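You operate a simulated robot arm through the tools that you are given. There is no shell and no other tool.

The job below is to be done with a simulated robot arm. You get a single attempt, and the scene is never put back.

Task
Close the brown carton and seal it with the teal seal.
Fine: short flaps first, then the long ones, all flat; press the seal on across the seam.
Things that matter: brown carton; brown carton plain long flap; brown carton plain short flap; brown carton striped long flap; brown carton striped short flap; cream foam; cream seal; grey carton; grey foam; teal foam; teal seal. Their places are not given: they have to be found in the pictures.

It is judged by the outcome, as a careful person would: the job done as asked, and still so three seconds after it is handed in. It fails if anything else is knocked over, pushed out of place, dropped, spilled or broken. A push-on lid holds only when it is set on centred and level and pressed home; a screw cap is set on level and turned clockwise until tight.

Robot
A 6-joint arm with a two-finger parallel gripper, fixed in place. Base frame: the origin is at the foot of the arm, x ahead of it, y to its left, z up; the work surface is at about z = 900. Lengths are in mm, angles in rad, forces in N, time in s.
With the tool pointing down near the work surface it reaches from about 360 to 760 mm from the base axis. Its first joint turns from -1.152 to 1.152 rad. Payload 2.45 kg.
The tool frame sits at the grasp point between the pads (the TCP): z along the fingers, y along the line on which they close. The tips reach 24 mm beyond it. Largest opening 68 mm; finger width 17, thickness 10; the body of the gripper, 40 by 70 mm, starts 41 mm behind the TCP.
Orientation is that of the tool frame in the base frame, as a unit quaternion [w, x, y, z]. With the fingers straight down and closing along the base's y, the tool's x points along the base's -x, its y along +y and its z along -z.

Tools
- The arm moves only by the tool jog_arm. Its argument "increments" is a list of rows, each an object (a shift or turn left out is 0, a gripper value left out holds the last) with "travel": the shift along the tool's x, y, z in units of 400 mm (1.0 is 400 mm), a list of three; "rotation": the turn, a rotation vector about the tool's x, y, z in units of 90 degrees (1.0 is 90 degrees), a list of three; "fingers": the gripper command, from -1 (fully open) to 1 (shut), values between in proportion. In form: [{"travel": [x, y, z], "rotation": [rx, ry, rz], "fingers": fingers}, ...]. A call has 1 to 20 rows; each row is the pose to reach, as a shift and turn from the pose commanded when the call began, along the tool's axes at that moment. A call with a number of a shift or a turn outside -1 to 1 is refused whole. Each row takes 0.2 s and may step no farther than 50 mm and 0.15 rad from the row before; otherwise, or with a gripper value out of range, the whole call is refused. A pose out of reach is approached as far as the arm can. The call stops where the force on the tool passes 60 N (or 10 N more than at its start, if that is more) or the arm is blocked; 0.2 s more then pass. The fingers move at their own pace (about 108 mm/s each) and stop on an object; they squeeze with about 25 N. The grip force told is the motor's: it shows also when the fingers shut on nothing. Time passes only in rows, and 0.2 s behind the last, so rows that repeat a pose let the fingers close. It gives the time, the measured TCP pose, the force on the tool (base axes), the opening and the grip force at its end, in the units of the frame above (readings bear some noise), with the torque about the TCP (base axes, N m) and any sound that the robot's microphone picked up.
- Cameras (640 x 400 px; columns grow to the right, rows downward): "scene" is fixed at [185, 441.8, 1448.5]; the picture's right is [-0.46, -0.89, 0.00], its down [-0.63, 0.33, -0.70] and it looks along [0.62, -0.33, -0.71] (base axes); focal length 277 px, centre (320, 200). "wrist" rides on the gripper at [84, 11, -75] in the tool frame; the picture's right is [-0.13, 0.99, 0.00], its down [-0.60, -0.08, -0.79] and it looks along [-0.79, -0.10, 0.61] (tool axes); focal length 251 px, centre (320, 200).
- grab_frame(camera): a new picture of that camera. It takes no simulated time.
- probe_pixels(camera, pixels): for up to 12 pixels [column, row] of the newest picture of that camera ("zoom" is the newest enlarged one), the place [x, y, z] in the base frame of the surface seen there, good to about 2 mm. It takes no simulated time.
- inspect(camera, box): a new picture of the part [left, top, right, bottom] of that camera's present view, enlarged. It takes no simulated time.
- sign_off(): hands the job in; it is judged then, once.

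Leave the gripper open and the arm clear of the work at the hand-in unless told otherwise.

The tools are called by a JSON object that holds its "fn" and its "kwargs". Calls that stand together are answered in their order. jog_arm: Moves the arm, as the interface text tells. Its arguments: {"type":"object","properties":{"increments":{"type":"array"}},"required":["increments"]} The other tools are called the same way: grab_frame (camera) takes a picture; probe_pixels (camera, pixels) gives the place of the surface under pixels of a picture; inspect (camera, box) takes an enlarged picture of a part of a camera's view; sign_off () hands the job in.

At the start:

```text
clock: 0.0
eef_pos: [329.7, 285.8, 1272.3]
tool_rot: [0.001, 0.0, 1.0, 0.001]
force: [-0.2, -0.4, 0.6]
wrist_torque: [-0.04, 0.01, 0.0]
width: 68.1
grip_force: 0.0
```

scene: 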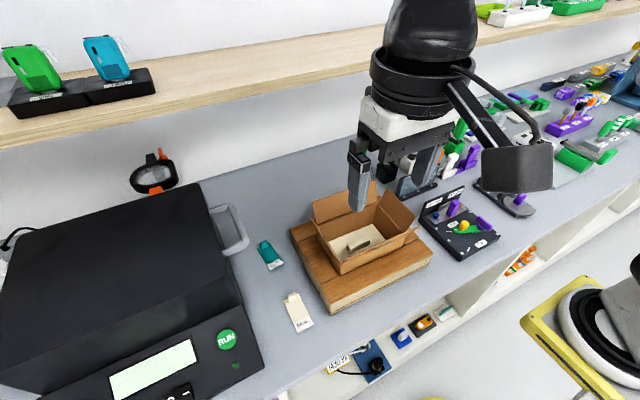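
wrist: 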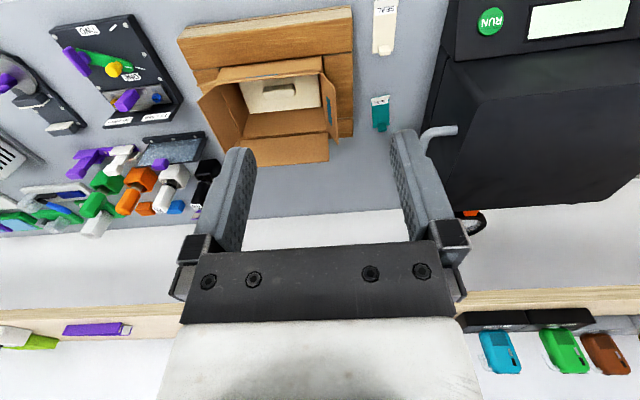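

I see an open carton on a wooden board near (360,240) in the scene view, a teal seal near (270,255) and a cream seal near (297,312). I'll enlarge both views before moving.

{"fn": "inspect", "kwargs": {"camera": "scene", "box": [230, 160, 450, 340]}}

{"fn": "inspect", "kwargs": {"camera": "wrist", "box": [170, 0, 430, 170]}}

```text
2.22 times, centred on (340, 250) of scene
```

zoom: 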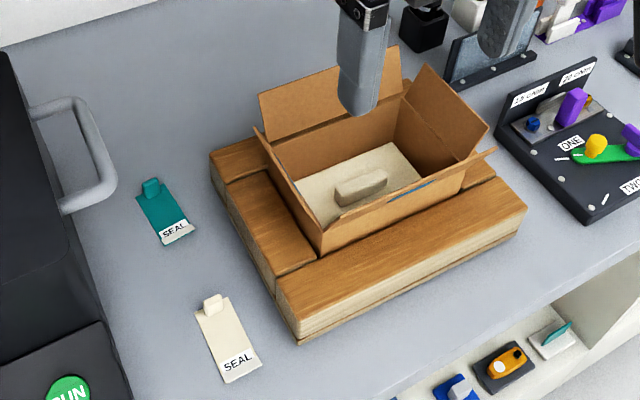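

```text
2.35 times, centred on (300, 85) of wrist
```

zoom: 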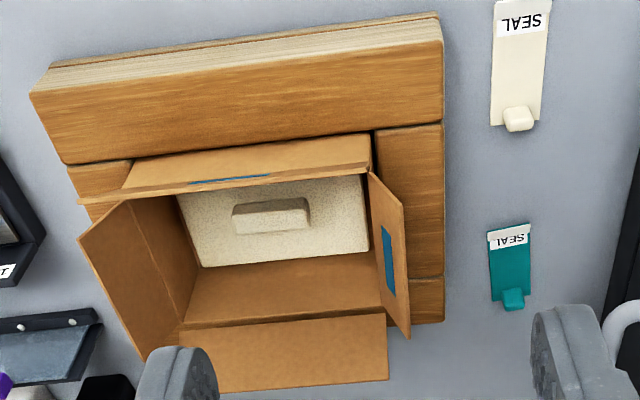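

The carton has blue stripes on one long and one short flap. I'll probe the flap corners, box rim and seals in the enlarged wrist view.

{"fn": "probe_pixels", "kwargs": {"camera": "zoom", "pixels": [[82, 200], [366, 172], [374, 177], [402, 205], [408, 334], [384, 305], [385, 376], [190, 388], [82, 240], [145, 355], [128, 203], [182, 325]]}}

{"fn": "probe_pixels", "kwargs": {"camera": "zoom", "pixels": [[513, 299], [510, 260], [495, 235], [528, 230], [493, 306], [530, 300], [518, 115], [500, 110], [300, 250], [250, 295], [270, 205], [410, 160]]}}

{"fn": "grab_frame", "kwargs": {"camera": "scene"}}

```text
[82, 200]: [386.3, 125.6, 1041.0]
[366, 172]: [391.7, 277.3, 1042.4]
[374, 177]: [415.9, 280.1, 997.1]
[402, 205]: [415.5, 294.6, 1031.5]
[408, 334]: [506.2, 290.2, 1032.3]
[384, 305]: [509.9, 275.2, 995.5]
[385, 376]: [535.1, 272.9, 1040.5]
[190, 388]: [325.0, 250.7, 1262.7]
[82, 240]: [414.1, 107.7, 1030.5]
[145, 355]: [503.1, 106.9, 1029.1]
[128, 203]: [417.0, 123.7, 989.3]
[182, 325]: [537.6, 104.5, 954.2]
```

```text
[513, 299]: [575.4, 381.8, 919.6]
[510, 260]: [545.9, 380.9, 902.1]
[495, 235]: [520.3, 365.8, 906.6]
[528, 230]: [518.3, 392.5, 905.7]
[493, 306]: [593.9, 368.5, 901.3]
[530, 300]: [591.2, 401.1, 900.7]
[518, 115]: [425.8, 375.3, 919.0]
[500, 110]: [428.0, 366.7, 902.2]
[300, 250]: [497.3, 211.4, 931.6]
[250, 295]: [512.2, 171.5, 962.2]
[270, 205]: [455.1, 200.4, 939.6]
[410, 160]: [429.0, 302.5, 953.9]
```

```text
taken
```

scene: 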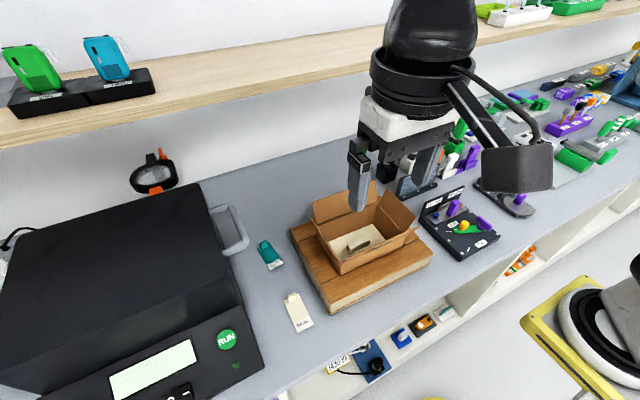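

The carton spans roughly x 415–510, y 125–278, with its rim near z 993. All four flaps stand up and lean outward by about 25°. Before moving I'll check obstacle heights around it: the black device, the machine handle at about (235,230), and the shelf.

{"fn": "probe_pixels", "kwargs": {"camera": "scene", "pixels": [[448, 195], [463, 225], [430, 207], [420, 180], [240, 215], [222, 210], [245, 240], [165, 190], [160, 160], [300, 240], [345, 300], [400, 250]]}}

{"fn": "inspect", "kwargs": {"camera": "scene", "box": [240, 220, 330, 340]}}

{"fn": "inspect", "kwargs": {"camera": "wrist", "box": [350, 70, 450, 140]}}

```text
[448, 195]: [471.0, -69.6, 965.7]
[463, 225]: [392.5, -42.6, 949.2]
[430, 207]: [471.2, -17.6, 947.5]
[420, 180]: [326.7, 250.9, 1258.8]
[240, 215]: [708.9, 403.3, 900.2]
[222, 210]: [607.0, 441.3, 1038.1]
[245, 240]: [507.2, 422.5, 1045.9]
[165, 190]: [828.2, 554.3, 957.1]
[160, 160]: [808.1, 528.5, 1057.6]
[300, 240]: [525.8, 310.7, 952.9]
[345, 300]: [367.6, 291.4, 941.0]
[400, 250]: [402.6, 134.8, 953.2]
```

```text
3.33 times, centred on (285, 280) of scene
```

zoom: 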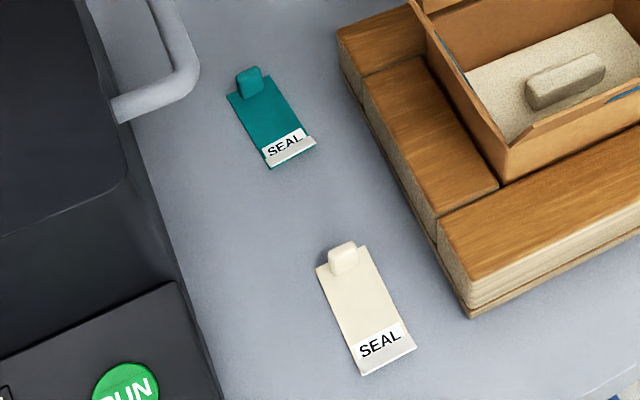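

```text
5.71 times, centred on (400, 105) of wrist
```

zoom: 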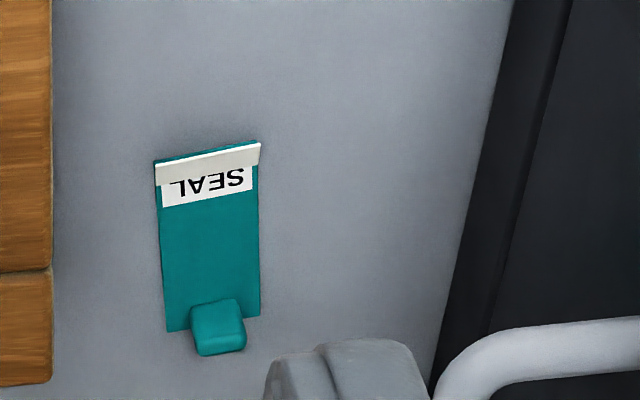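

I need exact seal edges, tab and handle position from this enlarged wrist view.

{"fn": "probe_pixels", "kwargs": {"camera": "zoom", "pixels": [[156, 165], [259, 147], [168, 330], [258, 314], [198, 312], [236, 303], [218, 322], [245, 345], [200, 352], [470, 360], [560, 340], [630, 325]]}}

{"fn": "inspect", "kwargs": {"camera": "scene", "box": [190, 190, 290, 280]}}

```text
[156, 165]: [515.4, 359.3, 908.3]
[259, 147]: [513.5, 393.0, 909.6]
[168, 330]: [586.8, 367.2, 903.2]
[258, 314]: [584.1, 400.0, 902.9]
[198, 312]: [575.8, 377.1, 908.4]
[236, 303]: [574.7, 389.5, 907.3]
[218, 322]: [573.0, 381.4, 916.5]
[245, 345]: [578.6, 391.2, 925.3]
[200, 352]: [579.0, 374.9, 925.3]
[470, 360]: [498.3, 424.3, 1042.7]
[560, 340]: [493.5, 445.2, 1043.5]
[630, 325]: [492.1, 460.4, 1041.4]
```

```text
4.44 times, centred on (240, 235) of scene
```

zoom: 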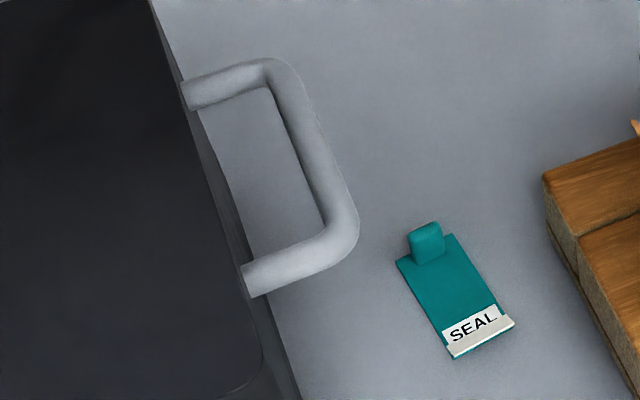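

The tab top is at about z 925, at (578, 383). The machine handle bar is near y 420 and z 1043, beside the seal, so I need the gripper and wrist widths. I'll probe the gripper in the scene picture.

{"fn": "probe_pixels", "kwargs": {"camera": "scene", "pixels": [[373, 75], [440, 105], [380, 110], [400, 130], [430, 30], [390, 40], [450, 140], [490, 160], [510, 150], [545, 160], [362, 120], [465, 100]]}}

{"fn": "inspect", "kwargs": {"camera": "scene", "box": [330, 0, 570, 215]}}

```text
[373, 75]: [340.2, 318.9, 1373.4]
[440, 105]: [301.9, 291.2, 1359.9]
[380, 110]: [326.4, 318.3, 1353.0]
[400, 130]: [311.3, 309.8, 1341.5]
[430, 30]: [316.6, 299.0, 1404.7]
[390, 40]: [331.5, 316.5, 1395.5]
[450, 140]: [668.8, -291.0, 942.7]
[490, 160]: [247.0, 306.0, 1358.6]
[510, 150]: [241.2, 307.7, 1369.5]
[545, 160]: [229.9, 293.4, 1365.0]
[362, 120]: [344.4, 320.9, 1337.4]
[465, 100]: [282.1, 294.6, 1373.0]
```

```text
1.86 times, centred on (450, 108) of scene
```

zoom: 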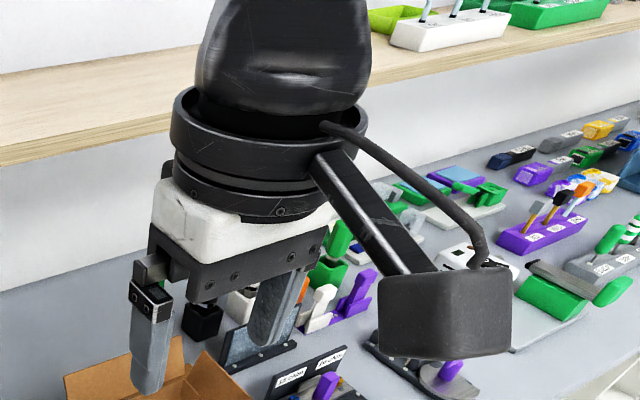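

The wrist ring is about 34 mm in radius and sits roughly 100 mm above the TCP, so it would pass too close to the handle. I'll tilt the tool when I pick the seal. First come the short flaps. With the fingers shut, I'll go to just outside the striped short flap, TCP about (462, 330, 1040).

{"fn": "jog_arm", "kwargs": {"increments": [{"travel": [-0.0825, 0.0275, 0.075], "fingers": 1}, {"travel": [-0.165, 0.055, 0.1625], "fingers": 1}, {"travel": [-0.2475, 0.0825, 0.25], "fingers": 1}, {"travel": [-0.33, 0.11, 0.3375], "fingers": 1}, {"travel": [-0.33, 0.11, 0.43], "fingers": 1}, {"travel": [-0.33, 0.11, 0.525], "fingers": 1}, {"travel": [-0.33, 0.11, 0.58], "fingers": 1}]}}

{"fn": "grab_frame", "kwargs": {"camera": "scene"}}

{"fn": "grab_frame", "kwargs": {"camera": "wrist"}}

```text
clock: 1.6
eef_pos: [461.0, 329.3, 1041.2]
tool_rot: [0.0, 0.001, 1.0, 0.0]
force: [0.0, 0.4, 0.7]
wrist_torque: [0.01, 0.04, 0.0]
width: 0.0
grip_force: 24.1
```

```text
taken
```

scene: 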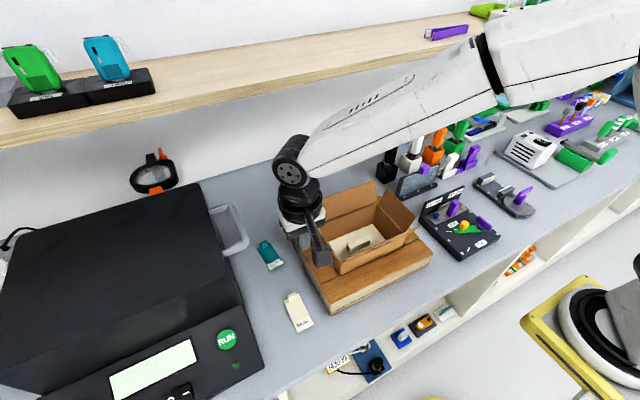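

```text
taken
```

wrist: 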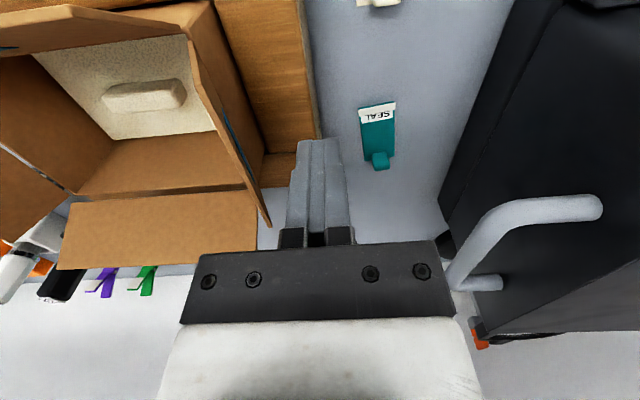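

The tool is outside the striped short flap and clear of it. I'll push toward -y, then follow the flap over and down until the fingertips are just above the rim.

{"fn": "jog_arm", "kwargs": {"increments": [{"travel": [0, -0.05, 0]}, {"travel": [0, -0.0875, 0]}, {"travel": [0, -0.125, 0]}, {"travel": [0, -0.155, 0.0125]}, {"travel": [0, -0.18, 0.025]}, {"travel": [0, -0.195, 0.0375]}, {"travel": [0, -0.195, 0.0475]}, {"travel": [0, -0.195, 0.053]}]}}

{"fn": "grab_frame", "kwargs": {"camera": "scene"}}

{"fn": "grab_frame", "kwargs": {"camera": "wrist"}}

```text
clock: 3.4
eef_pos: [460.7, 250.9, 1018.5]
tool_rot: [0.0, -0.001, 1.0, 0.001]
force: [0.7, 0.0, -0.5]
wrist_torque: [0.02, -0.01, 0.02]
width: 0.0
grip_force: 24.2
```

```text
taken
```

scene: 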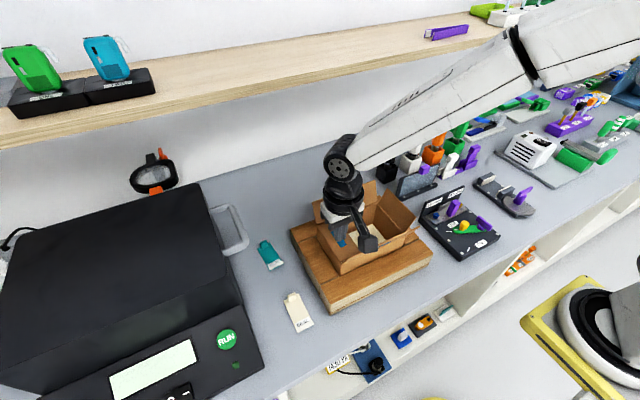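

```text
taken
```

wrist: 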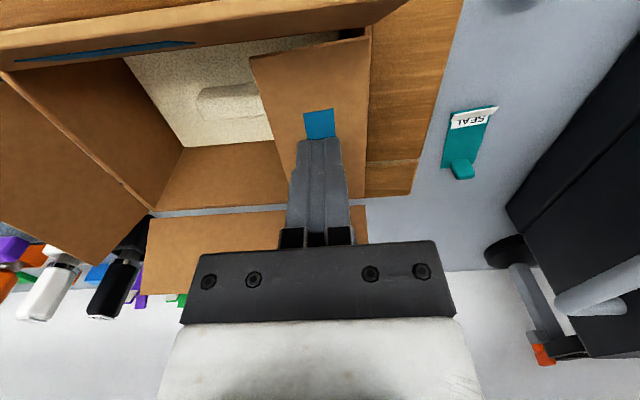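

The striped short flap is folded in. I'll probe its height.

{"fn": "probe_pixels", "kwargs": {"camera": "wrist", "pixels": [[260, 60], [290, 150], [350, 60], [355, 150], [320, 125], [366, 30], [285, 170], [363, 180]]}}

```text
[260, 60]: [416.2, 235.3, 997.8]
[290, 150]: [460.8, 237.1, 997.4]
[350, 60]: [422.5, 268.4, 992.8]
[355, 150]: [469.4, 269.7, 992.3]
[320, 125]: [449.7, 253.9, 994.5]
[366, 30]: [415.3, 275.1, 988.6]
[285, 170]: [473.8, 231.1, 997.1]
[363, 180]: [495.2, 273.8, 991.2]
```

The flap's inner edge is at z 998 and its hinge at 991, so it still needs a bit. I'll press 4 mm more, then lift 40 mm and see whether it stays.

{"fn": "jog_arm", "kwargs": {"increments": [{"travel": [0, -0.01, 0.005]}, {"travel": [0, -0.01, 0.01]}, {"travel": [0, -0.01, 0.0125]}, {"travel": [0, -0.01, 0.0125]}]}}

{"fn": "jog_arm", "kwargs": {"increments": [{"travel": [0, 0, -0.05]}, {"travel": [0, 0, -0.125]}, {"travel": [0, 0, -0.125]}]}}

{"fn": "grab_frame", "kwargs": {"camera": "wrist"}}

```text
clock: 4.4
eef_pos: [460.6, 246.8, 1014.3]
tool_rot: [0.0, 0.0, 1.0, 0.0]
force: [-2.3, -2.4, 4.6]
wrist_torque: [-0.02, 0.1, -0.03]
width: 0.2
grip_force: 23.1
```

```text
clock: 5.2
eef_pos: [461.6, 247.2, 1064.0]
tool_rot: [0.001, -0.001, 1.0, 0.0]
force: [0.7, -0.3, 0.3]
wrist_torque: [0.03, -0.01, -0.01]
width: 0.0
grip_force: 23.3
```

```text
taken
```

wrist: 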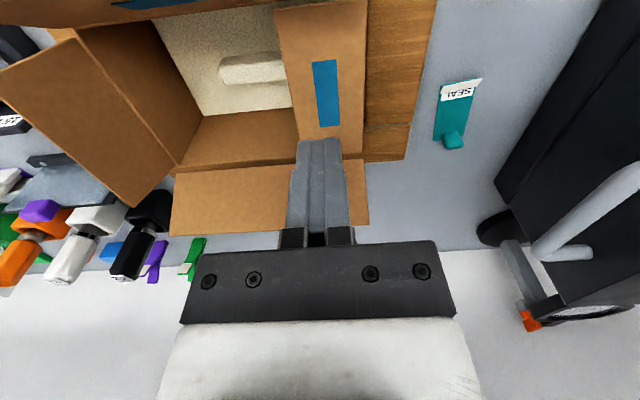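

{"fn": "probe_pixels", "kwargs": {"camera": "wrist", "pixels": [[280, 40], [292, 90], [325, 70], [355, 50], [357, 120], [363, 148], [298, 130], [10, 90], [60, 40], [128, 200], [175, 165], [420, 30]]}}

```text
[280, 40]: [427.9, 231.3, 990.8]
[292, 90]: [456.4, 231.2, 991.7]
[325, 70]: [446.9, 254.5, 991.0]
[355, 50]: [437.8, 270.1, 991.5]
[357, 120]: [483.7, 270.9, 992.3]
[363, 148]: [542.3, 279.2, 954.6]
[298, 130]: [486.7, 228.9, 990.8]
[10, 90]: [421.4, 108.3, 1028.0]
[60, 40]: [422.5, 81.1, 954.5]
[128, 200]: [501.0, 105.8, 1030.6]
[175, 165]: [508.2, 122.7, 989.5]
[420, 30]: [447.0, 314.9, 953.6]
```

The striped short flap stays flat at z 991. Next is the plain short flap on the -y side, with its top at y 107, z 1030. I'll go over it to the outside, TCP y about 73, and down.

{"fn": "jog_arm", "kwargs": {"increments": [{"travel": [0, -0.05, -0.05]}, {"travel": [0, -0.15, -0.05]}, {"travel": [0, -0.25, -0.05]}, {"travel": [0, -0.35, -0.05]}, {"travel": [0, -0.4375, -0.05]}, {"travel": [0, -0.4375, 0.0125]}, {"travel": [0, -0.4375, 0.06]}]}}

{"fn": "grab_frame", "kwargs": {"camera": "wrist"}}

```text
clock: 6.8
eef_pos: [461.0, 72.7, 1039.3]
tool_rot: [-0.001, 0.0, 1.0, 0.0]
force: [-0.1, 0.6, 0.4]
wrist_torque: [0.01, 0.01, -0.06]
width: 0.3
grip_force: 23.5
```

```text
taken
```

wrist: 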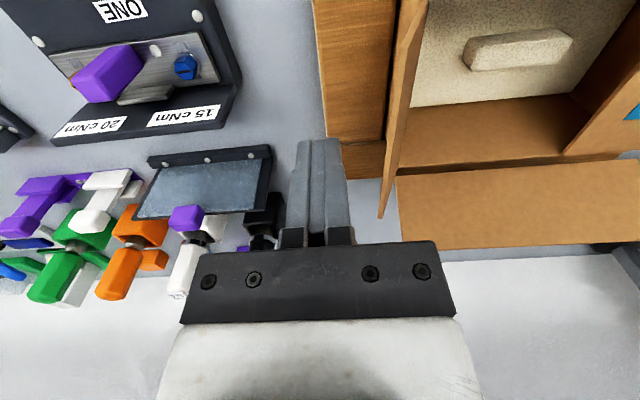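

Clear of everything here. I'll do the same fold mirrored: push +y, then follow the flap down to tip z 990, and lift.

{"fn": "jog_arm", "kwargs": {"increments": [{"travel": [0, 0.05, 0]}, {"travel": [0, 0.0875, 0]}, {"travel": [0, 0.125, 0]}, {"travel": [0, 0.155, 0.0125]}, {"travel": [0, 0.18, 0.025]}, {"travel": [0, 0.195, 0.0375]}, {"travel": [0, 0.2, 0.0475]}, {"travel": [0, 0.205, 0.0575]}, {"travel": [0, 0.205, 0.065]}, {"travel": [0, 0.205, 0.065]}]}}

{"fn": "jog_arm", "kwargs": {"increments": [{"travel": [0, 0, -0.05]}, {"travel": [0, 0, -0.15]}, {"travel": [0, 0, -0.225]}]}}

{"fn": "grab_frame", "kwargs": {"camera": "wrist"}}

{"fn": "grab_frame", "kwargs": {"camera": "scene"}}

```text
clock: 9.0
eef_pos: [461.5, 155.2, 1014.0]
tool_rot: [-0.001, -0.001, 1.0, 0.0]
force: [-0.8, 0.6, 3.2]
wrist_torque: [-0.05, 0.04, -0.04]
width: 0.0
grip_force: 23.2
```

```text
clock: 9.8
eef_pos: [460.4, 155.0, 1103.2]
tool_rot: [0.0, 0.0, 1.0, -0.001]
force: [-0.3, 0.3, -0.7]
wrist_torque: [0.01, -0.03, 0.02]
width: 0.1
grip_force: 23.5
```

```text
taken
```

wrist: 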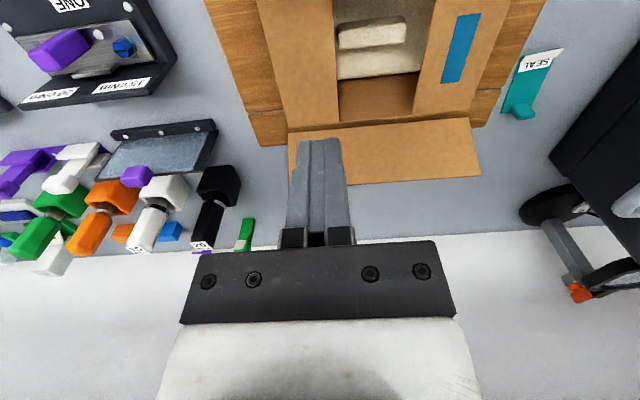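

```text
taken
```

scene: 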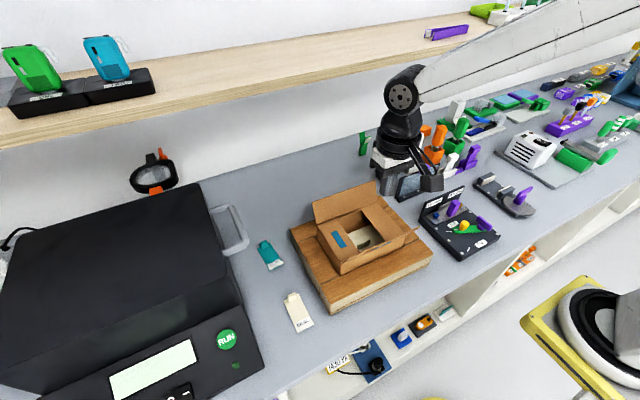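

{"fn": "probe_pixels", "kwargs": {"camera": "wrist", "pixels": [[270, 40], [325, 40], [330, 100], [300, 100], [430, 40], [425, 90], [475, 120], [480, 175], [295, 135], [295, 180], [470, 30], [380, 180]]}}

{"fn": "inspect", "kwargs": {"camera": "scene", "box": [280, 170, 450, 320]}}

```text
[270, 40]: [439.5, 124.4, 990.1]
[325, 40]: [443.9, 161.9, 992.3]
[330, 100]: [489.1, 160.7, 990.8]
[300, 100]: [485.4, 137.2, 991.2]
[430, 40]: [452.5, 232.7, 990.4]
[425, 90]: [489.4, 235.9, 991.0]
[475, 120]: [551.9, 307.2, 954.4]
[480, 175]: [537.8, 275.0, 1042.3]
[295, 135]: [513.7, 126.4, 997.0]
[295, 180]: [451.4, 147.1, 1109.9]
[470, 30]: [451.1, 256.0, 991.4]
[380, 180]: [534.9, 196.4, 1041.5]
```

```text
2.67 times, centred on (365, 245) of scene
```

zoom: 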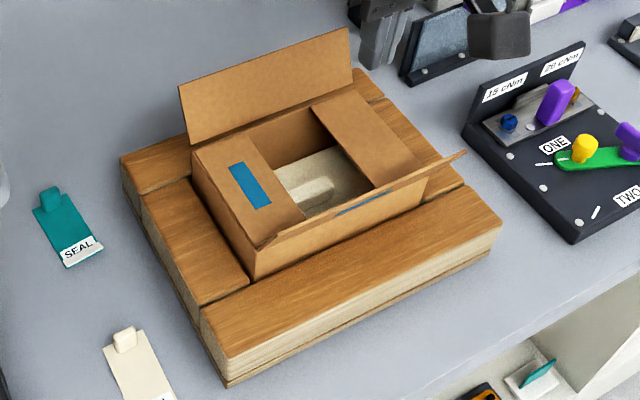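

Both short flaps lie flat at z 991. Next is the far plain long flap, with its top edge at x 536, z 1041. I'll cross over it at height and come down outside at about (567, 200, 1044).

{"fn": "jog_arm", "kwargs": {"increments": [{"travel": [-0.0875, 0.0375, 0]}, {"travel": [-0.175, 0.075, 0]}, {"travel": [-0.2625, 0.1125, 0]}, {"travel": [-0.2625, 0.1125, 0.0875]}, {"travel": [-0.2625, 0.1125, 0.15]}]}}

{"fn": "grab_frame", "kwargs": {"camera": "scene"}}

{"fn": "grab_frame", "kwargs": {"camera": "wrist"}}

```text
clock: 11.0
eef_pos: [565.5, 200.3, 1043.8]
tool_rot: [0.0, 0.0, 1.0, 0.0]
force: [0.8, -0.1, 0.5]
wrist_torque: [0.0, -0.01, -0.01]
width: 0.0
grip_force: 23.9
```

```text
taken
```

scene: 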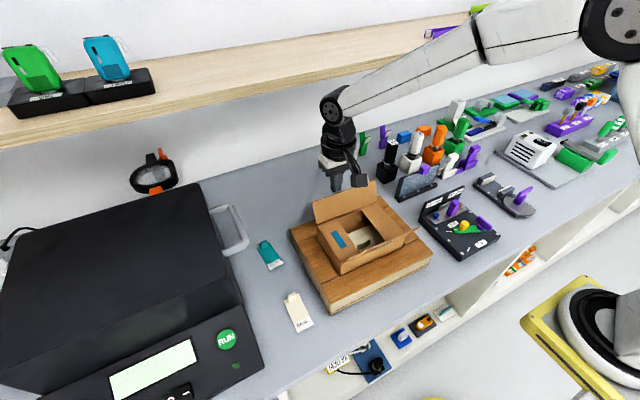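

```text
taken
```

wrist: 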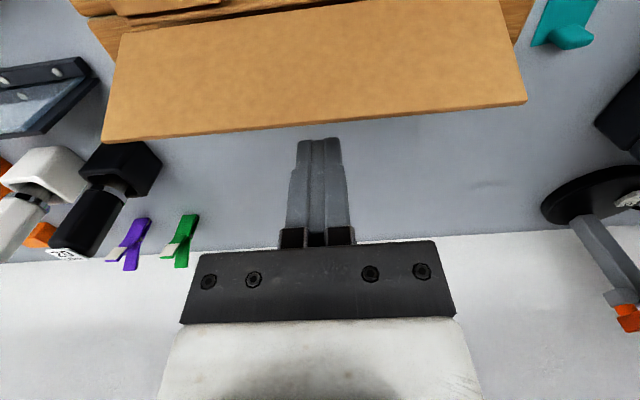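

The tool is behind the plain long flap. I'll push toward -x and fold it down, with tips ending at z 994.

{"fn": "jog_arm", "kwargs": {"increments": [{"travel": [0.0625, 0, 0]}, {"travel": [0.1125, 0, 0]}, {"travel": [0.145, 0, 0]}, {"travel": [0.175, 0, 0.0075]}, {"travel": [0.205, 0, 0.02]}, {"travel": [0.225, 0, 0.0375]}, {"travel": [0.23, 0, 0.0525]}, {"travel": [0.23, 0, 0.065]}, {"travel": [0.23, 0, 0.065]}]}}

{"fn": "grab_frame", "kwargs": {"camera": "scene"}}

{"fn": "grab_frame", "kwargs": {"camera": "wrist"}}

```text
clock: 13.0
eef_pos: [475.0, 199.7, 1017.5]
tool_rot: [0.0, 0.0, 1.0, -0.001]
force: [-0.9, 0.0, 2.5]
wrist_torque: [0.01, 0.04, -0.01]
width: 0.2
grip_force: 23.3
```

```text
taken
```

scene: 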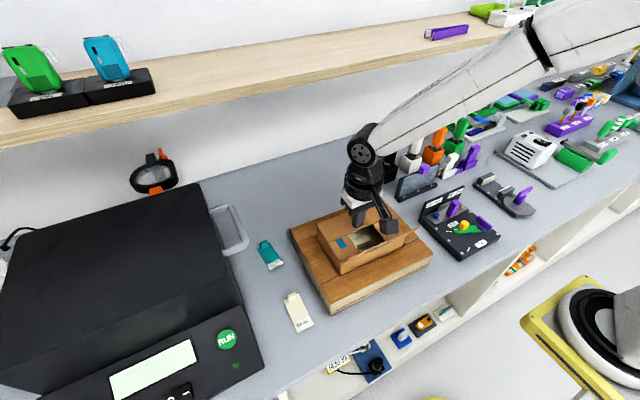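

```text
taken
```

wrist: 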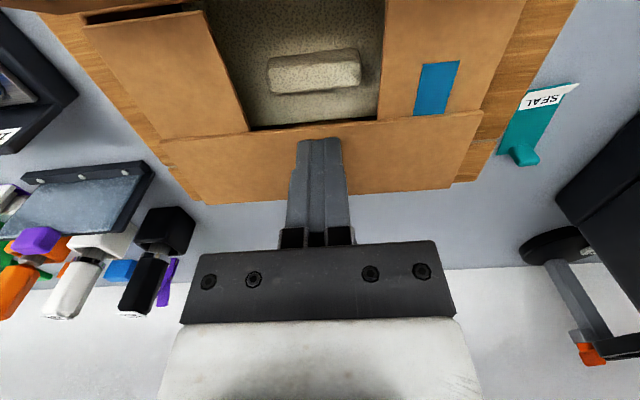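

The long flap is folded over. I'll lift and probe.

{"fn": "jog_arm", "kwargs": {"increments": [{"travel": [0, 0, -0.05]}, {"travel": [0, 0, -0.15]}, {"travel": [0, 0, -0.225]}]}}

{"fn": "grab_frame", "kwargs": {"camera": "wrist"}}

```text
clock: 13.8
eef_pos: [475.4, 199.9, 1107.6]
tool_rot: [0.0, 0.0, 1.0, 0.0]
force: [0.0, -0.8, -0.9]
wrist_torque: [-0.03, 0.01, -0.01]
width: 0.0
grip_force: 23.9
```

```text
taken
```

wrist: 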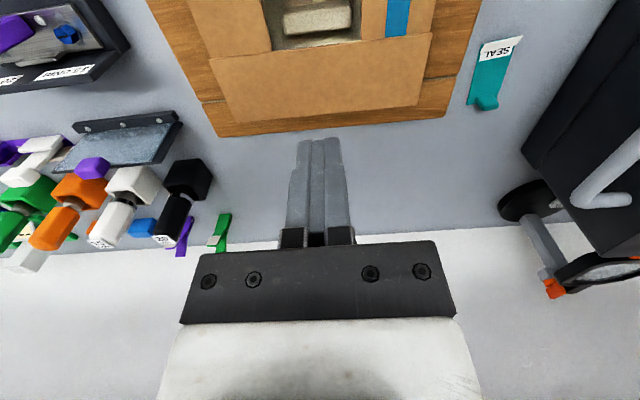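

{"fn": "probe_pixels", "kwargs": {"camera": "wrist", "pixels": [[218, 62], [320, 52], [425, 40], [232, 115], [320, 110], [415, 100], [320, 85], [215, 45], [430, 22], [230, 20], [225, 90], [420, 70]]}}

```text
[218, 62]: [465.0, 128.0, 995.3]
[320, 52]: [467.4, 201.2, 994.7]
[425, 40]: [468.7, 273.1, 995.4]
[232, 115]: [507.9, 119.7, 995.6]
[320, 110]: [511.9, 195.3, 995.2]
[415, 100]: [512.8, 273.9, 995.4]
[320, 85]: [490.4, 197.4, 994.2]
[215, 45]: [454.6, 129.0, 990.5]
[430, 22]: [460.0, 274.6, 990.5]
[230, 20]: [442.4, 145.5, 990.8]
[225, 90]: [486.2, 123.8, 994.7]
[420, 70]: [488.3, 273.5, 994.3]
```

The plain long flap lies flat at z 995, with its edge at x≈464. Next is the near striped long flap. I'll cross back over it to about (357, 200, 1044).

{"fn": "jog_arm", "kwargs": {"increments": [{"travel": [0.1, 0, 0]}, {"travel": [0.2, 0, 0]}, {"travel": [0.295, 0, 0]}, {"travel": [0.295, 0, 0.0875]}, {"travel": [0.295, 0, 0.16]}]}}

{"fn": "grab_frame", "kwargs": {"camera": "scene"}}

{"fn": "grab_frame", "kwargs": {"camera": "wrist"}}

```text
clock: 15.0
eef_pos: [355.4, 197.7, 1046.4]
tool_rot: [0.0, 0.0, 1.0, 0.0]
force: [0.1, -0.4, -1.7]
wrist_torque: [0.0, 0.02, -0.01]
width: 0.1
grip_force: 24.2
```

```text
taken
```

scene: 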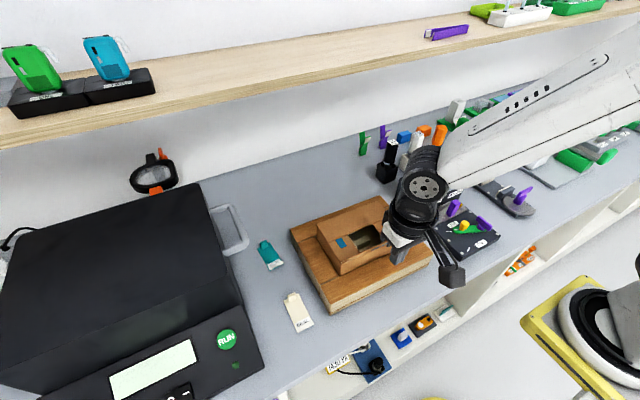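

```text
taken
```

wrist: 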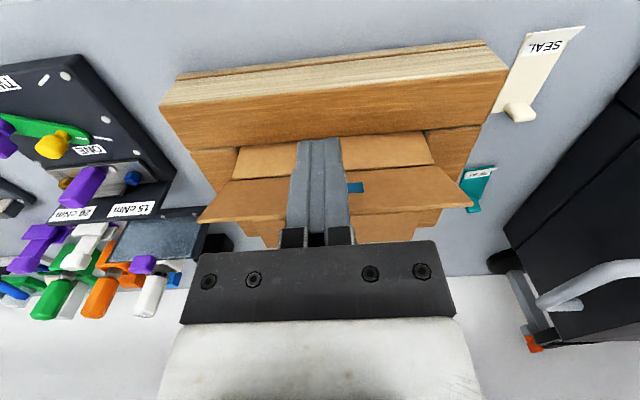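

The fingers are behind the striped long flap. I'll push toward +x and fold it down in the same way.

{"fn": "jog_arm", "kwargs": {"increments": [{"travel": [-0.0625, 0, 0]}, {"travel": [-0.1125, 0, 0]}, {"travel": [-0.145, 0, 0]}, {"travel": [-0.175, 0, 0.0075]}, {"travel": [-0.2, 0, 0.02]}, {"travel": [-0.215, 0, 0.035]}, {"travel": [-0.22, 0, 0.05]}, {"travel": [-0.22, 0, 0.0625]}, {"travel": [-0.22, 0, 0.0635]}]}}

{"fn": "jog_arm", "kwargs": {"increments": [{"travel": [0, 0, -0.05]}, {"travel": [0.05, 0, -0.15]}, {"travel": [0.1, 0, -0.25]}, {"travel": [0.1, 0, -0.25]}]}}

{"fn": "grab_frame", "kwargs": {"camera": "wrist"}}

{"fn": "inspect", "kwargs": {"camera": "scene", "box": [240, 160, 450, 320]}}

```text
clock: 17.0
eef_pos: [444.3, 199.2, 1018.6]
tool_rot: [0.0, 0.0, 1.0, 0.0]
force: [-0.9, 0.9, -0.2]
wrist_torque: [0.0, 0.02, 0.04]
width: 0.0
grip_force: 23.4
```

```text
clock: 18.0
eef_pos: [404.9, 196.7, 1117.5]
tool_rot: [-0.001, 0.0, 1.0, -0.001]
force: [-0.1, -0.2, 0.2]
wrist_torque: [0.0, 0.02, -0.01]
width: 0.2
grip_force: 23.4
```

```text
taken
```

wrist: 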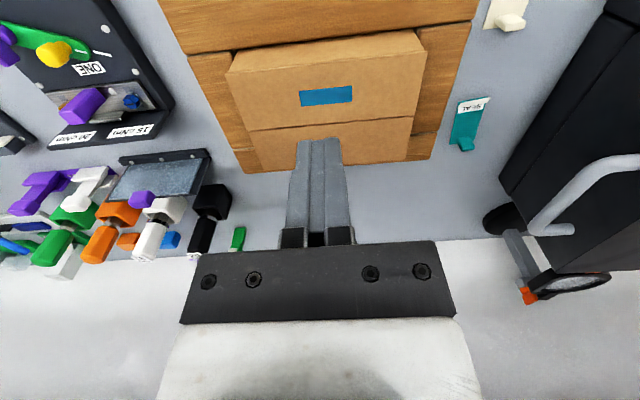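

```text
2.50 times, centred on (345, 240) of scene
```

zoom: 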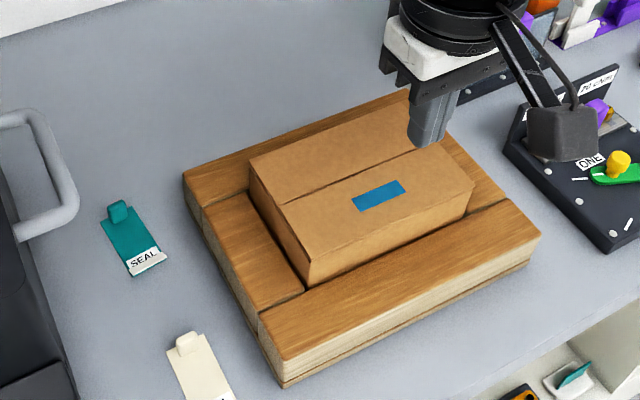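

{"fn": "probe_pixels", "kwargs": {"camera": "wrist", "pixels": [[235, 70], [320, 60], [420, 40], [247, 125], [320, 118], [408, 112], [250, 138], [405, 125], [330, 96], [262, 165], [405, 155], [415, 80]]}}

{"fn": "probe_pixels", "kwargs": {"camera": "zoom", "pixels": [[285, 203], [370, 165], [380, 205], [400, 150], [430, 160], [460, 185], [318, 250], [315, 220], [265, 160], [340, 130], [410, 170], [330, 178]]}}

```text
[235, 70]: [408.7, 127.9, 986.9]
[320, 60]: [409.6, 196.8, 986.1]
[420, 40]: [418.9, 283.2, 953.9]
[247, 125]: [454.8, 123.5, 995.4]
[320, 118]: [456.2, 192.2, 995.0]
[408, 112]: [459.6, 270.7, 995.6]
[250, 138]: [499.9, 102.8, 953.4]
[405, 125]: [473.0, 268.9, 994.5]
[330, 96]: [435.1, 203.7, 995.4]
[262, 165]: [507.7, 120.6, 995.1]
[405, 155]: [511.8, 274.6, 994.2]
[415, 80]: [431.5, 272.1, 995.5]
```

```text
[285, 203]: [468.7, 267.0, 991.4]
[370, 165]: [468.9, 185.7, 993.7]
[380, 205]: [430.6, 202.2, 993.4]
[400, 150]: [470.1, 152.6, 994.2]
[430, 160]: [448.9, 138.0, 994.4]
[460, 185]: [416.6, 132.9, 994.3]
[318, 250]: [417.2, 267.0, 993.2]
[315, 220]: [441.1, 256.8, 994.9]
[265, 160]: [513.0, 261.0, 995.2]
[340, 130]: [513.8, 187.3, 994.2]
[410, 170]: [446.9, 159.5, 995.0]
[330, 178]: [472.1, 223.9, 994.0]
```

All four flaps are flat at z≈995. I'll locate the seam precisely, using the line from (247,131) to (412,117) in the wrist view.

{"fn": "inspect", "kwargs": {"camera": "wrist", "box": [220, 20, 440, 180]}}

```text
2.50 times, centred on (330, 100) of wrist
```

zoom: 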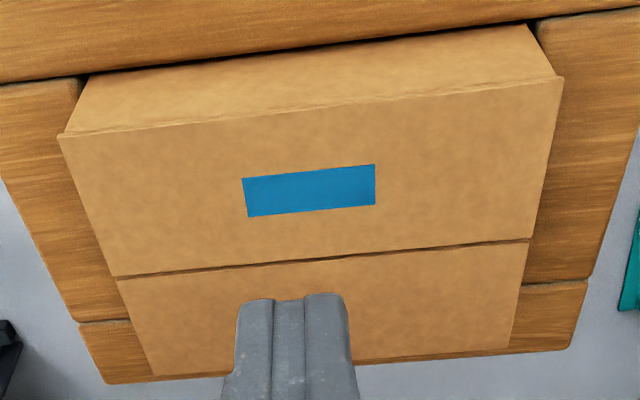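

{"fn": "probe_pixels", "kwargs": {"camera": "zoom", "pixels": [[120, 277], [200, 268], [320, 257], [420, 248], [520, 240], [65, 138], [558, 82], [155, 372], [508, 345], [310, 190], [248, 215], [374, 165]]}}

```text
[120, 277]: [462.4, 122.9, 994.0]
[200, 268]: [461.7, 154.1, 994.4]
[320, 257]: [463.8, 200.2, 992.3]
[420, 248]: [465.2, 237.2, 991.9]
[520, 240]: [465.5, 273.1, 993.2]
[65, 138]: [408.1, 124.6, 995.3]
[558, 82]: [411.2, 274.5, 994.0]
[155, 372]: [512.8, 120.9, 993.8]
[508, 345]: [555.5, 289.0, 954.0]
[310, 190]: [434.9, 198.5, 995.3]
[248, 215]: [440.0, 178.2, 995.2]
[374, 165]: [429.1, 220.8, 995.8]
```

The seam runs along y at x≈463.5 near y 200, turned by about 1.3°. The seal strip lies about 6° off the x axis. I'll go high toward the seal, yaw the tool so the fingers close along the strip's length, and open the fingers to about 30 mm.

{"fn": "jog_arm", "kwargs": {"increments": [{"travel": [-0.036, 0.03, -0.01], "rotation": [0, 0, -0.089], "fingers": 0.1}, {"travel": [-0.072, 0.06, -0.03], "rotation": [0, 0, -0.178], "fingers": 0.1}, {"travel": [-0.108, 0.09, -0.03], "rotation": [0, 0, -0.267], "fingers": 0.1}, {"travel": [-0.144, 0.12, -0.03], "rotation": [0, 0, -0.356], "fingers": 0.1}, {"travel": [-0.18, 0.15, -0.03], "rotation": [0, 0, -0.445], "fingers": 0.1}, {"travel": [-0.216, 0.18, -0.03], "rotation": [0, 0, -0.534], "fingers": 0.1}, {"travel": [-0.252, 0.21, -0.03], "rotation": [0, 0, -0.623], "fingers": 0.1}, {"travel": [-0.288, 0.24, -0.03], "rotation": [0, 0, -0.712], "fingers": 0.1}, {"travel": [-0.324, 0.27, -0.03], "rotation": [0, 0, -0.801], "fingers": 0.1}, {"travel": [-0.36, 0.3, -0.03], "rotation": [0, 0, -0.89], "fingers": 0.1}, {"travel": [-0.396, 0.33, -0.03], "rotation": [0, 0, -0.979], "fingers": 0.1}, {"travel": [-0.43, 0.36, -0.03], "rotation": [0, 0, -1.0], "fingers": 0.1}]}}

{"fn": "grab_frame", "kwargs": {"camera": "scene"}}

{"fn": "grab_frame", "kwargs": {"camera": "wrist"}}

```text
clock: 20.6
eef_pos: [576.5, 343.4, 1131.4]
tool_rot: [0.0, 0.708, -0.706, 0.0]
force: [0.5, -0.2, 0.0]
wrist_torque: [0.01, 0.01, -0.01]
width: 30.4
grip_force: 0.0
```

```text
taken
```

scene: 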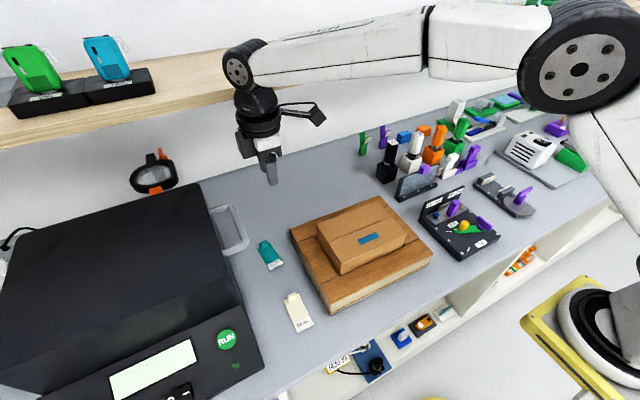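

```text
taken
```

wrist: 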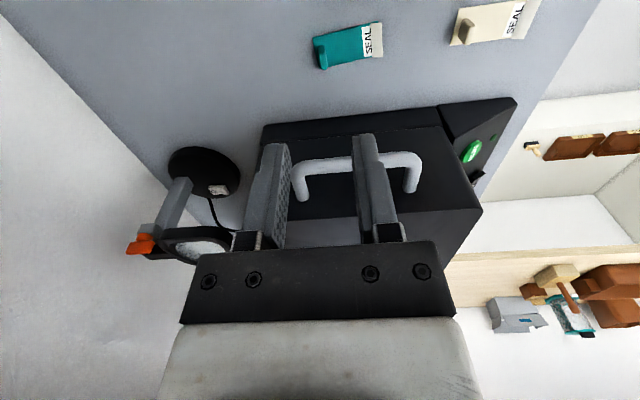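

Now a close look at the teal seal (345,45) and handle (360,165) from this view.

{"fn": "inspect", "kwargs": {"camera": "wrist", "box": [290, 0, 400, 80]}}

{"fn": "probe_pixels", "kwargs": {"camera": "wrist", "pixels": [[300, 165], [355, 158], [410, 160], [298, 195], [410, 188], [270, 130], [430, 110], [340, 115], [470, 150], [400, 130], [440, 170], [300, 140]]}}

```text
5.00 times, centred on (345, 40) of wrist
```

zoom: 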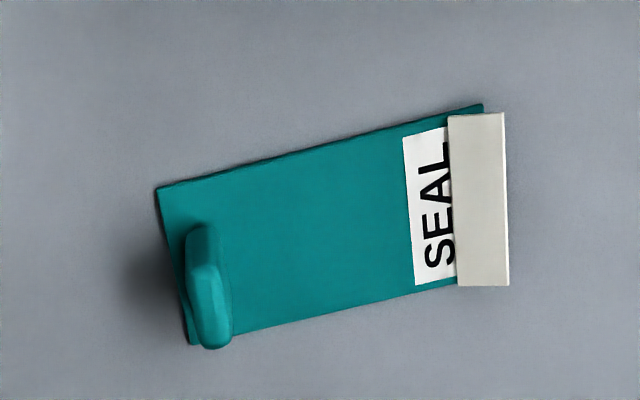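

```text
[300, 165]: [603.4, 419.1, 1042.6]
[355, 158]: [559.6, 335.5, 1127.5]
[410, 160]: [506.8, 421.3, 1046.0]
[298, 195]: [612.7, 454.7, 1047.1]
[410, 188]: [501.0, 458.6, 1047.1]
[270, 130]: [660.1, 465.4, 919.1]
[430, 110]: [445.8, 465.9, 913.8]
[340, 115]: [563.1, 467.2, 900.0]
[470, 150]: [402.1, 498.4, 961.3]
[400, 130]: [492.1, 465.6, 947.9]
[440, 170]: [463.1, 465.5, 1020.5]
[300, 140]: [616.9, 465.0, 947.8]
```

{"fn": "probe_pixels", "kwargs": {"camera": "zoom", "pixels": [[203, 235], [210, 300], [190, 245], [220, 260], [195, 330], [232, 330], [160, 190], [190, 343], [482, 108], [478, 200], [455, 280], [330, 230]]}}

```text
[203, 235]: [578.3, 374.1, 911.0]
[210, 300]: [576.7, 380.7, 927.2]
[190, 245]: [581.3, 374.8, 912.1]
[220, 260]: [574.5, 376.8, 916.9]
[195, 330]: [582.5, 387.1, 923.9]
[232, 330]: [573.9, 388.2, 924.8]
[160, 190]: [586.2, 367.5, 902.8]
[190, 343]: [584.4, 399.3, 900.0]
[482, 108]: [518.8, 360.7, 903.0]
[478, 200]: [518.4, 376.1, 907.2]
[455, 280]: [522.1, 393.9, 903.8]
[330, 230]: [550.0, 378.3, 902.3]
```

The tab is 9 mm thick (x 574–582.5), about 17 mm wide, centred at (578, 382.5), with its top at z≈926. The handle bar starts near y 412 at z 1046, so I'll tilt the tool 12° away from it. First I add the small yaw and descend to about z 1070.

{"fn": "jog_arm", "kwargs": {"increments": [{"travel": [0, 0, 0.075], "rotation": [0, 0, -0.0315], "fingers": 0.1}, {"travel": [0, 0, 0.15], "rotation": [0, 0, -0.063], "fingers": 0.1}]}}

{"fn": "jog_arm", "kwargs": {"increments": [{"travel": [-0.0222, -0.0035, 0.05], "rotation": [0, -0.0444, 0]}, {"travel": [-0.0444, -0.007, 0.11], "rotation": [0, -0.0889, 0]}, {"travel": [-0.0666, -0.0105, 0.175], "rotation": [0, -0.1333, 0]}, {"travel": [-0.0888, -0.0139, 0.239], "rotation": [0, -0.1333, 0]}]}}

{"fn": "grab_frame", "kwargs": {"camera": "wrist"}}

{"fn": "inspect", "kwargs": {"camera": "scene", "box": [200, 130, 340, 290]}}

```text
clock: 21.2
eef_pos: [575.4, 345.2, 1073.6]
tool_rot: [0.0, 0.742, -0.671, 0.001]
force: [-0.5, 0.9, -0.6]
wrist_torque: [0.03, 0.01, -0.01]
width: 30.9
grip_force: 0.0
```

```text
clock: 22.2
eef_pos: [578.5, 378.5, 973.3]
tool_rot: [-0.071, 0.737, -0.667, -0.078]
force: [0.3, -0.6, 0.7]
wrist_torque: [0.01, 0.01, 0.01]
width: 30.4
grip_force: 0.1
```

```text
taken
```

wrist: 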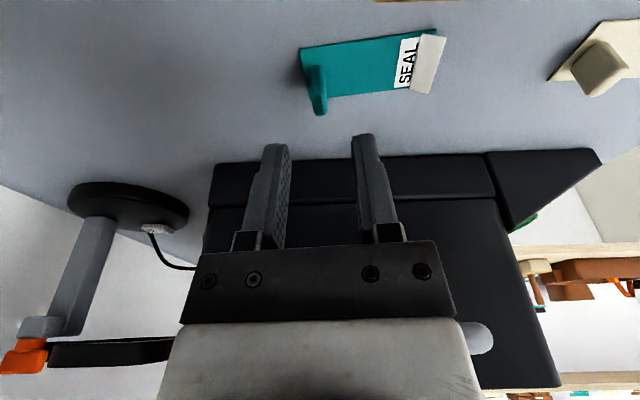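

```text
2.50 times, centred on (270, 210) of scene
```

zoom: 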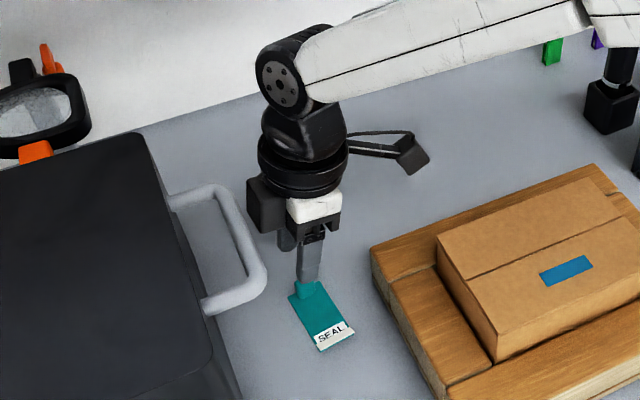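

The tab (317,90) lies between the finger planes and the wrist is clear of the handle. I'll refine the tab position from this closer view.

{"fn": "inspect", "kwargs": {"camera": "wrist", "box": [280, 10, 460, 130]}}

{"fn": "probe_pixels", "kwargs": {"camera": "zoom", "pixels": [[100, 210], [160, 220], [105, 345], [135, 365], [168, 345], [138, 330], [75, 140], [555, 80], [175, 310], [465, 270], [520, 180], [300, 200]]}}

```text
3.33 times, centred on (370, 70) of wrist
```

zoom: 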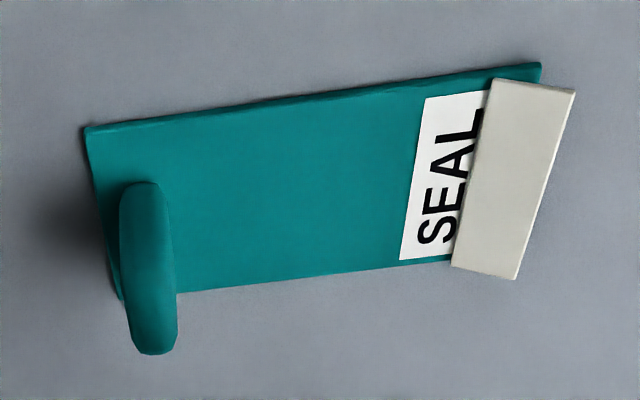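

```text
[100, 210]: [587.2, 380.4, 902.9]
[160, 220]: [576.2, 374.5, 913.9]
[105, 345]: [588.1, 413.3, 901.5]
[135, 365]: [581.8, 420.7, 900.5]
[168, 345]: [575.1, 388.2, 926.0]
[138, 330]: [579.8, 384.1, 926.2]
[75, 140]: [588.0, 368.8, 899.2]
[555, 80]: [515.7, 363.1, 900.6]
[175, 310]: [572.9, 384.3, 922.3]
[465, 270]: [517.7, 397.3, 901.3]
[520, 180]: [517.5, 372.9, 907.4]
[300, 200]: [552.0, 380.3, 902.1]
```

The tab top is at z 926 and the strip at 902.5. I'll descend straight 43 mm so the tips straddle the tab just above the strip, and check before closing.

{"fn": "jog_arm", "kwargs": {"increments": [{"travel": [0.0115, 0, 0.0538]}, {"travel": [0.0177, 0, 0.083]}, {"travel": [0.0223, 0, 0.105]}, {"travel": [0.0223, 0, 0.105]}]}}

{"fn": "grab_frame", "kwargs": {"camera": "wrist"}}

{"fn": "inspect", "kwargs": {"camera": "scene", "box": [210, 190, 330, 290]}}

```text
clock: 23.2
eef_pos: [578.8, 380.4, 931.4]
tool_rot: [-0.07, 0.737, -0.668, -0.078]
force: [-0.3, -0.1, -0.5]
wrist_torque: [0.01, 0.02, 0.05]
width: 30.5
grip_force: 0.1
```

```text
taken
```

wrist: 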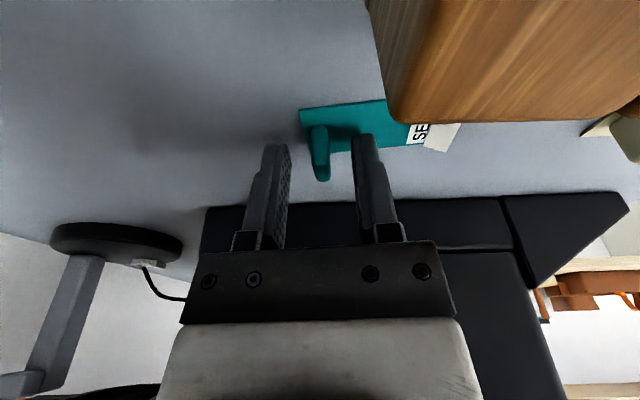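

```text
4.00 times, centred on (270, 240) of scene
```

zoom: 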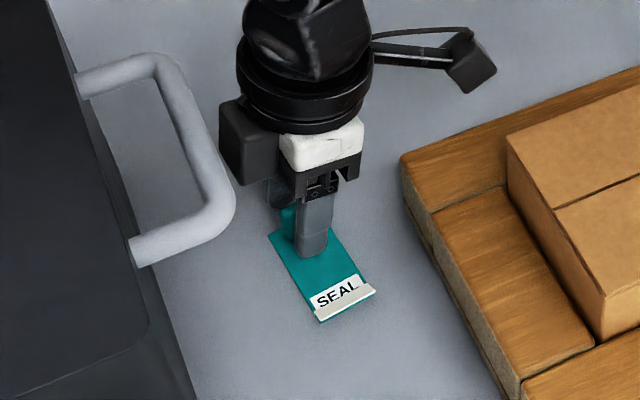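

The tab is between the fingers with the tips about 2–3 mm above the strip. I'll close.

{"fn": "jog_arm", "kwargs": {"increments": [{"fingers": 0.5}, {"fingers": 1}, {"fingers": 1}, {"fingers": 1}]}}

{"fn": "grab_frame", "kwargs": {"camera": "wrist"}}

```text
clock: 24.2
eef_pos: [579.4, 378.3, 931.8]
tool_rot: [-0.07, 0.737, -0.668, -0.077]
force: [-0.8, 1.3, -1.0]
wrist_torque: [0.01, 0.01, -0.02]
width: 6.8
grip_force: 24.8
```

```text
taken
```

wrist: 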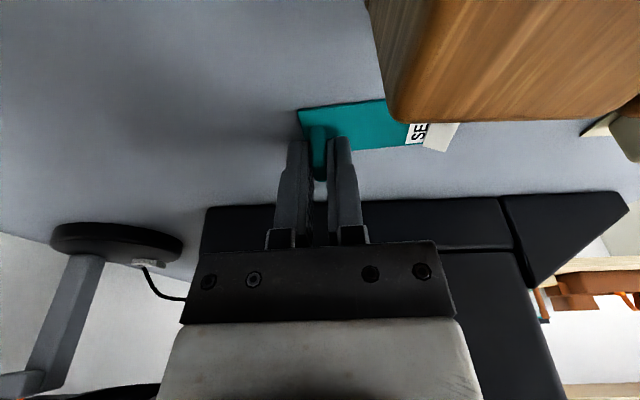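

The tab is held (opening 6.8 mm, grip 25 N). I'll lift straight up 130 mm.

{"fn": "jog_arm", "kwargs": {"increments": [{"travel": [-0.0052, 0, -0.0245]}, {"travel": [-0.0156, 0, -0.0734]}, {"travel": [-0.0312, 0, -0.1467]}, {"travel": [-0.0468, 0, -0.22]}, {"travel": [-0.0624, 0, -0.2934]}, {"travel": [-0.0676, 0, -0.3179]}]}}

{"fn": "grab_frame", "kwargs": {"camera": "wrist"}}

{"fn": "grab_frame", "kwargs": {"camera": "scene"}}

```text
clock: 25.6
eef_pos: [578.9, 379.2, 1062.3]
tool_rot: [-0.07, 0.737, -0.667, -0.078]
force: [0.0, -0.1, -0.2]
wrist_torque: [0.03, 0.0, 0.02]
width: 6.4
grip_force: 24.7
```

```text
taken
```

wrist: 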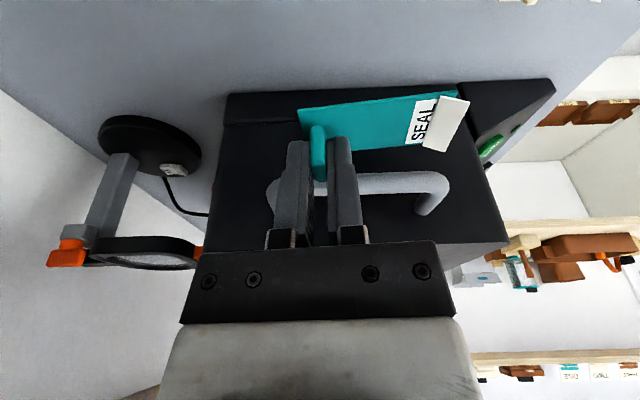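

```text
taken
```

scene: 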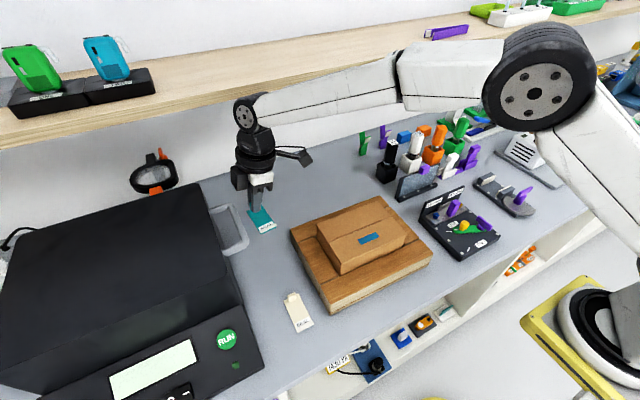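

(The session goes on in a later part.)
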